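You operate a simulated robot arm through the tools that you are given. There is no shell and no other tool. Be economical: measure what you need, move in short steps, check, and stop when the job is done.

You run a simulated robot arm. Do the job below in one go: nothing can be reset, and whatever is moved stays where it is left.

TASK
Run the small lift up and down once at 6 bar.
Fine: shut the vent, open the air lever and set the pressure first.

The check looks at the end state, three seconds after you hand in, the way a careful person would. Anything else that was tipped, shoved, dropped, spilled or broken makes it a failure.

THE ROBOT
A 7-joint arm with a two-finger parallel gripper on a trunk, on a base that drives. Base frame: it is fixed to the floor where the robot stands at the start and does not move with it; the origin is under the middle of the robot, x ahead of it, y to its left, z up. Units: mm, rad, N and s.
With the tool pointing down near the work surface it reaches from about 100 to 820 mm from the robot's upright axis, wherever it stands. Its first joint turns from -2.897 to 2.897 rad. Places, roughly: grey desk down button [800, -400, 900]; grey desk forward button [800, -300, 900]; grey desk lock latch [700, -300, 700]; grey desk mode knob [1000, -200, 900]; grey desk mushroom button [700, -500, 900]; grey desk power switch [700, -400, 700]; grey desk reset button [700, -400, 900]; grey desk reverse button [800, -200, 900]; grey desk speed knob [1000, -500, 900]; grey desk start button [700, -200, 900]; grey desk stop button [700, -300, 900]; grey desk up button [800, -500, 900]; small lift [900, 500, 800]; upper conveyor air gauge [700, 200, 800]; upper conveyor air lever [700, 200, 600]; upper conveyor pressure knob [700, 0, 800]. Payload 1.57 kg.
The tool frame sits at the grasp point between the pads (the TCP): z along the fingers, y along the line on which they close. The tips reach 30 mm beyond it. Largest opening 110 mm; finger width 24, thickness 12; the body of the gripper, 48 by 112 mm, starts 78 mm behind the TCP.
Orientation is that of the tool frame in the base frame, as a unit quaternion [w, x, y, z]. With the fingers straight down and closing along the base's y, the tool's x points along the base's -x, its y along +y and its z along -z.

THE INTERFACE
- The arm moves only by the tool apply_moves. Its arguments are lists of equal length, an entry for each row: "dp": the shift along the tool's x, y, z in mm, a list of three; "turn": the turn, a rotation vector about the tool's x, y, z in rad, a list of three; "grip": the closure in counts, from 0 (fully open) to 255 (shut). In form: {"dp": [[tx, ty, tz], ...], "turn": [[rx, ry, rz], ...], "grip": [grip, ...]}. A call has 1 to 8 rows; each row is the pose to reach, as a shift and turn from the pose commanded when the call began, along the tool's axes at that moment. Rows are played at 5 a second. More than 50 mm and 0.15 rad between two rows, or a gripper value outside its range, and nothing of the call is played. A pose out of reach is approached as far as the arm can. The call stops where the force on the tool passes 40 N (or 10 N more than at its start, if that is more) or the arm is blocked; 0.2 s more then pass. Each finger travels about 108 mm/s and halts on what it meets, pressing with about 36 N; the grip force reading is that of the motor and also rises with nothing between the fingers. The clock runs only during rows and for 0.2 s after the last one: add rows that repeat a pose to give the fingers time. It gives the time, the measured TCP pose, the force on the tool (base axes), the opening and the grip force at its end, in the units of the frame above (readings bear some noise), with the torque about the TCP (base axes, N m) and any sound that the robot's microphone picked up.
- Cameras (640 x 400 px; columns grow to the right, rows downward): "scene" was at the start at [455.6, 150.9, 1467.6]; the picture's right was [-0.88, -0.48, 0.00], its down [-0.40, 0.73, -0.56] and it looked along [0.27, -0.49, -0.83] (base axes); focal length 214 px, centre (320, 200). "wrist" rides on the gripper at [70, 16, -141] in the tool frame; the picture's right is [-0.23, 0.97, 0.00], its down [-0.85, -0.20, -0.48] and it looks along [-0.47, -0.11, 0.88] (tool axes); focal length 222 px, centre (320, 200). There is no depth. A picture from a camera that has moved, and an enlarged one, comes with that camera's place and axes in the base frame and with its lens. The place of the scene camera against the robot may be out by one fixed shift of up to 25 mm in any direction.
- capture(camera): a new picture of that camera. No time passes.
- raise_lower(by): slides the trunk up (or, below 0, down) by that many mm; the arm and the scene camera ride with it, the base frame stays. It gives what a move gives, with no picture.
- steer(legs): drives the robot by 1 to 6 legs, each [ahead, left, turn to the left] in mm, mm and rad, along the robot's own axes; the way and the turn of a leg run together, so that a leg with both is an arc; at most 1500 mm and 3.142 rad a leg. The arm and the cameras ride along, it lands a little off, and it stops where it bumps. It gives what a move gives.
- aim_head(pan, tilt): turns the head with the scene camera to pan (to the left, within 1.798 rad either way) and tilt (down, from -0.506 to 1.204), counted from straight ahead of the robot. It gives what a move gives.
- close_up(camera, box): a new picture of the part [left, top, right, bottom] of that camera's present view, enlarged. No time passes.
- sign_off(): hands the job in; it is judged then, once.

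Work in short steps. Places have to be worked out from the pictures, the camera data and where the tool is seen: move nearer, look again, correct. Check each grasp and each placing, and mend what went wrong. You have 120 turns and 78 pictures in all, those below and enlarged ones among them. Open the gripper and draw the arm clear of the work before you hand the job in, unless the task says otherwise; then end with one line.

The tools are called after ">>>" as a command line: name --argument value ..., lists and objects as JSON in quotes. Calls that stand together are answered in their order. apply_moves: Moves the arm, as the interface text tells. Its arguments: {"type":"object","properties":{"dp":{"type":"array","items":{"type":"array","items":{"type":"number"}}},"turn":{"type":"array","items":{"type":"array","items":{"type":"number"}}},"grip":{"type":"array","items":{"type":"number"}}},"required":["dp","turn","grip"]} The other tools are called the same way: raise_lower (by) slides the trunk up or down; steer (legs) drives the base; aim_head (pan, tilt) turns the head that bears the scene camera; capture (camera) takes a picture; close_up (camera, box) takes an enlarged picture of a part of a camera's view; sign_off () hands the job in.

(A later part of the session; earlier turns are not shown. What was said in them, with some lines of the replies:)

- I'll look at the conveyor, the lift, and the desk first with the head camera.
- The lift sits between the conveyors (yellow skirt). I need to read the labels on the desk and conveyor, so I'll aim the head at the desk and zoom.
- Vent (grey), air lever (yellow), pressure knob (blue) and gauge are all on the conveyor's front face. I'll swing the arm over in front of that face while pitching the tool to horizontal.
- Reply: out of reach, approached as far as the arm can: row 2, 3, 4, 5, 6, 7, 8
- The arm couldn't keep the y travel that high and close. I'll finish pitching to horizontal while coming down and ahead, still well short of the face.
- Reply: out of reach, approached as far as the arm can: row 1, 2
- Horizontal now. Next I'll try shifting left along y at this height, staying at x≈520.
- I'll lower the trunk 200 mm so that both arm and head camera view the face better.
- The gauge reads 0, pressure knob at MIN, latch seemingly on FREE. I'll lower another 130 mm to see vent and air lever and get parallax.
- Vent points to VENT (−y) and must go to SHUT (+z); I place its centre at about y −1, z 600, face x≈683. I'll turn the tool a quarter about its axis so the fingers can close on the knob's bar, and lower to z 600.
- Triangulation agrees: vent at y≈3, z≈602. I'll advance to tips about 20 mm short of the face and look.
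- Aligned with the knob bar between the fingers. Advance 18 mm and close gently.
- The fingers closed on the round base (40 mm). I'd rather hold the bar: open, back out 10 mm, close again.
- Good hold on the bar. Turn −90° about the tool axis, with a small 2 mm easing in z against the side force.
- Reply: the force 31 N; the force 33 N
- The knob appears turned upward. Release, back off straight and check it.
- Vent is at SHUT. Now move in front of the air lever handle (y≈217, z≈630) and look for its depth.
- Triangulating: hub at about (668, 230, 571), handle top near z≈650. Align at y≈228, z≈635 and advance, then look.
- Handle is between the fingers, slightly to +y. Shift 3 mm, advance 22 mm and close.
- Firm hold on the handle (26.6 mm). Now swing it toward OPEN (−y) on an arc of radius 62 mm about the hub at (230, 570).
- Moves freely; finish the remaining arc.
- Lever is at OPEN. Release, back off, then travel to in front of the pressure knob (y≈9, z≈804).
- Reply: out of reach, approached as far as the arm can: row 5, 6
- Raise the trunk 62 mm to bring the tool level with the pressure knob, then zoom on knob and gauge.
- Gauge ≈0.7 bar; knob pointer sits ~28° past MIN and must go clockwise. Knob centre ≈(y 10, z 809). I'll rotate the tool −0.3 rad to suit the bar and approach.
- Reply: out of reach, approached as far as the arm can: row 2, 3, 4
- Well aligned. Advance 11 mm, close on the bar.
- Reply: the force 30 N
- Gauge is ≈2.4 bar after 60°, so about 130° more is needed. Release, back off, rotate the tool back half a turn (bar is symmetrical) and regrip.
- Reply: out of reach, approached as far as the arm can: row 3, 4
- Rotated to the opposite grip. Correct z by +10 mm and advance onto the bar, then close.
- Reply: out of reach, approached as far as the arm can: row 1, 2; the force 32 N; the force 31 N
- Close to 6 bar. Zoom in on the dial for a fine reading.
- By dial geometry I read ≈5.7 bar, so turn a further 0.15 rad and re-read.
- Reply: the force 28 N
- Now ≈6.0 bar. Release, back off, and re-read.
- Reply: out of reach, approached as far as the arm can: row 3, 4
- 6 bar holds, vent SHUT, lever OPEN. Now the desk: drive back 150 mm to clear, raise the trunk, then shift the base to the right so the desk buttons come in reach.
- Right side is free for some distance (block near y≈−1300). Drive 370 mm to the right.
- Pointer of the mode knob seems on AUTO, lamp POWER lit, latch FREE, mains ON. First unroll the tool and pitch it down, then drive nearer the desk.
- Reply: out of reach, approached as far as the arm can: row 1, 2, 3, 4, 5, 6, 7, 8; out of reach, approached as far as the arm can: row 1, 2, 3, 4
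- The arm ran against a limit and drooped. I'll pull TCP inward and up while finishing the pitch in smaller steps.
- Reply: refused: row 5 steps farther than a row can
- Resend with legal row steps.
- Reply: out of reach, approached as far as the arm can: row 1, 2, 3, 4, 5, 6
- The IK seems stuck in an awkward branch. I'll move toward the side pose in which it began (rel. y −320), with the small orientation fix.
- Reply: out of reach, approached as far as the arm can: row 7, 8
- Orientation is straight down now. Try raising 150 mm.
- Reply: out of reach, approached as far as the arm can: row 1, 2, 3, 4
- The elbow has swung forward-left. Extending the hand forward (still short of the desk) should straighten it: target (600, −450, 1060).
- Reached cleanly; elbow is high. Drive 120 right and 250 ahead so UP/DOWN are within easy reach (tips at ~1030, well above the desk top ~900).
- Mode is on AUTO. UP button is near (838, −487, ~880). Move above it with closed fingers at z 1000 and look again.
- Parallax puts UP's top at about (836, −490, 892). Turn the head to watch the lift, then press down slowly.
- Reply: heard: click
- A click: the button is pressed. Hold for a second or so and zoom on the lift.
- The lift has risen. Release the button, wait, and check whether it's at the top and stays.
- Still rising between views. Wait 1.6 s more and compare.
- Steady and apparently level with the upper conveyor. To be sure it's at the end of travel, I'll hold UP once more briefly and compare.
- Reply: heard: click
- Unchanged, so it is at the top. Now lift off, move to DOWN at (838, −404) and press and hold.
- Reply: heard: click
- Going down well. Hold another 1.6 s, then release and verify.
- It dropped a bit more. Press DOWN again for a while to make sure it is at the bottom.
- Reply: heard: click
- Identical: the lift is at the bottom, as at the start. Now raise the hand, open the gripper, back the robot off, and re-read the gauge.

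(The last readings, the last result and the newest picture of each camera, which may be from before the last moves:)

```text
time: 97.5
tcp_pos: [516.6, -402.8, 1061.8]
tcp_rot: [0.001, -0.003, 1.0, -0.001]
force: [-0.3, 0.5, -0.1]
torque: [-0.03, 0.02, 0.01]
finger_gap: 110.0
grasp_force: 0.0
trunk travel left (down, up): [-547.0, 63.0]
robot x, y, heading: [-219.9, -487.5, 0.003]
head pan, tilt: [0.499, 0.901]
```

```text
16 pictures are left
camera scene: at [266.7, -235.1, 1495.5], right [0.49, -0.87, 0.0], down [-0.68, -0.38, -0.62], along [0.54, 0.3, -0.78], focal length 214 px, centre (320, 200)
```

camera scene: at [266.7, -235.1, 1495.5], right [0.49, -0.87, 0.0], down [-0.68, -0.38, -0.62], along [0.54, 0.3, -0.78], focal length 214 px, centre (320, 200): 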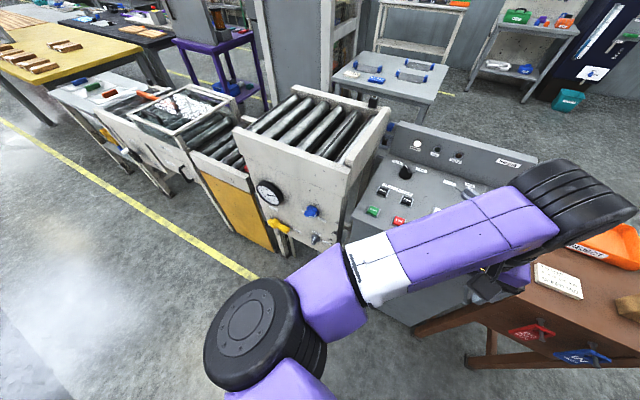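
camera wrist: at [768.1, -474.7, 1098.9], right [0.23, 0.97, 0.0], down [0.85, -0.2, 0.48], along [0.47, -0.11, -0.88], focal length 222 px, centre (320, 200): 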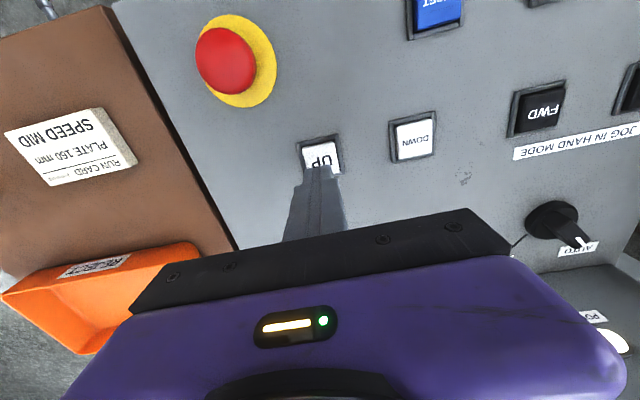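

>>> close_up --camera "scene" --box '[245, 170, 341, 230]'

>>> close_up --camera "scene" --box '[256, 178, 286, 208]'

>>> close_up --camera "scene" --box '[350, 120, 550, 245]'

```text
6.67 times, centred on (293, 200) of scene
camera zoom: at [266.7, -235.1, 1495.5], right [0.49, -0.87, 0.0], down [-0.68, -0.38, -0.62], along [0.54, 0.3, -0.78], focal length 1430 px, centre (500, 200)
```

zoom: 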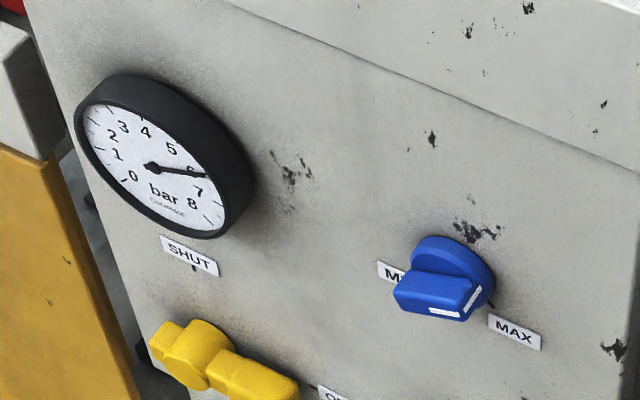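

```text
13.33 times, centred on (271, 193) of scene
camera zoom: at [266.7, -235.1, 1495.5], right [0.49, -0.87, 0.0], down [-0.68, -0.38, -0.62], along [0.54, 0.3, -0.78], focal length 2860 px, centre (973, 293)
```

zoom: 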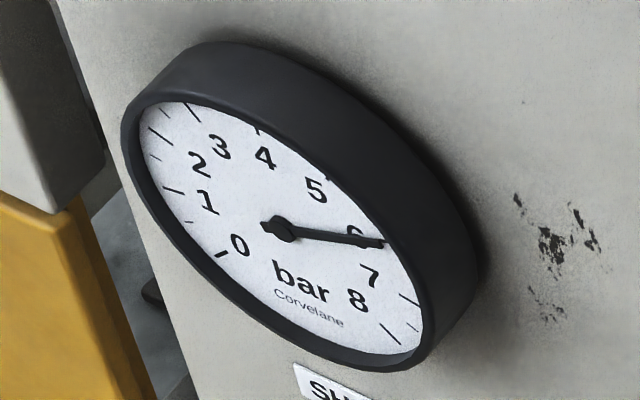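

```text
3.20 times, centred on (450, 182) of scene
camera zoom: at [266.7, -235.1, 1495.5], right [0.49, -0.87, 0.0], down [-0.68, -0.38, -0.62], along [0.54, 0.3, -0.78], focal length 686 px, centre (-96, 256)
```

zoom: 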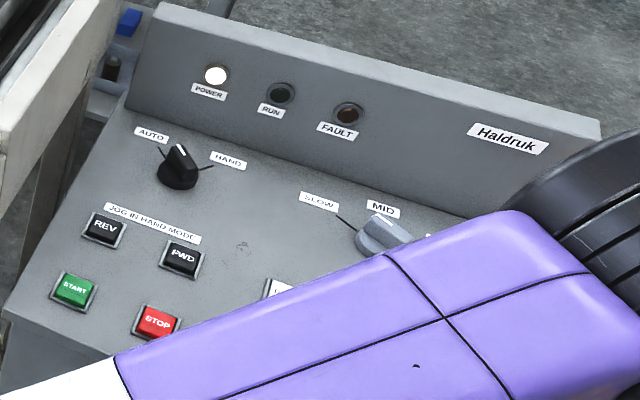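

The gauge still reads 6 bar, no fault lamp is lit, the lift is down, the gripper is open and the arm is clear of the work, so I'm handing in.

>>> sign_off

```text
The job is handed in.
```

The small lift went up to the top and back down once at 6 bar, after I shut the vent, opened the air lever and set the pressure. I pressed UP and DOWN a second time each to check the end stops, and the lift didn't move either time.
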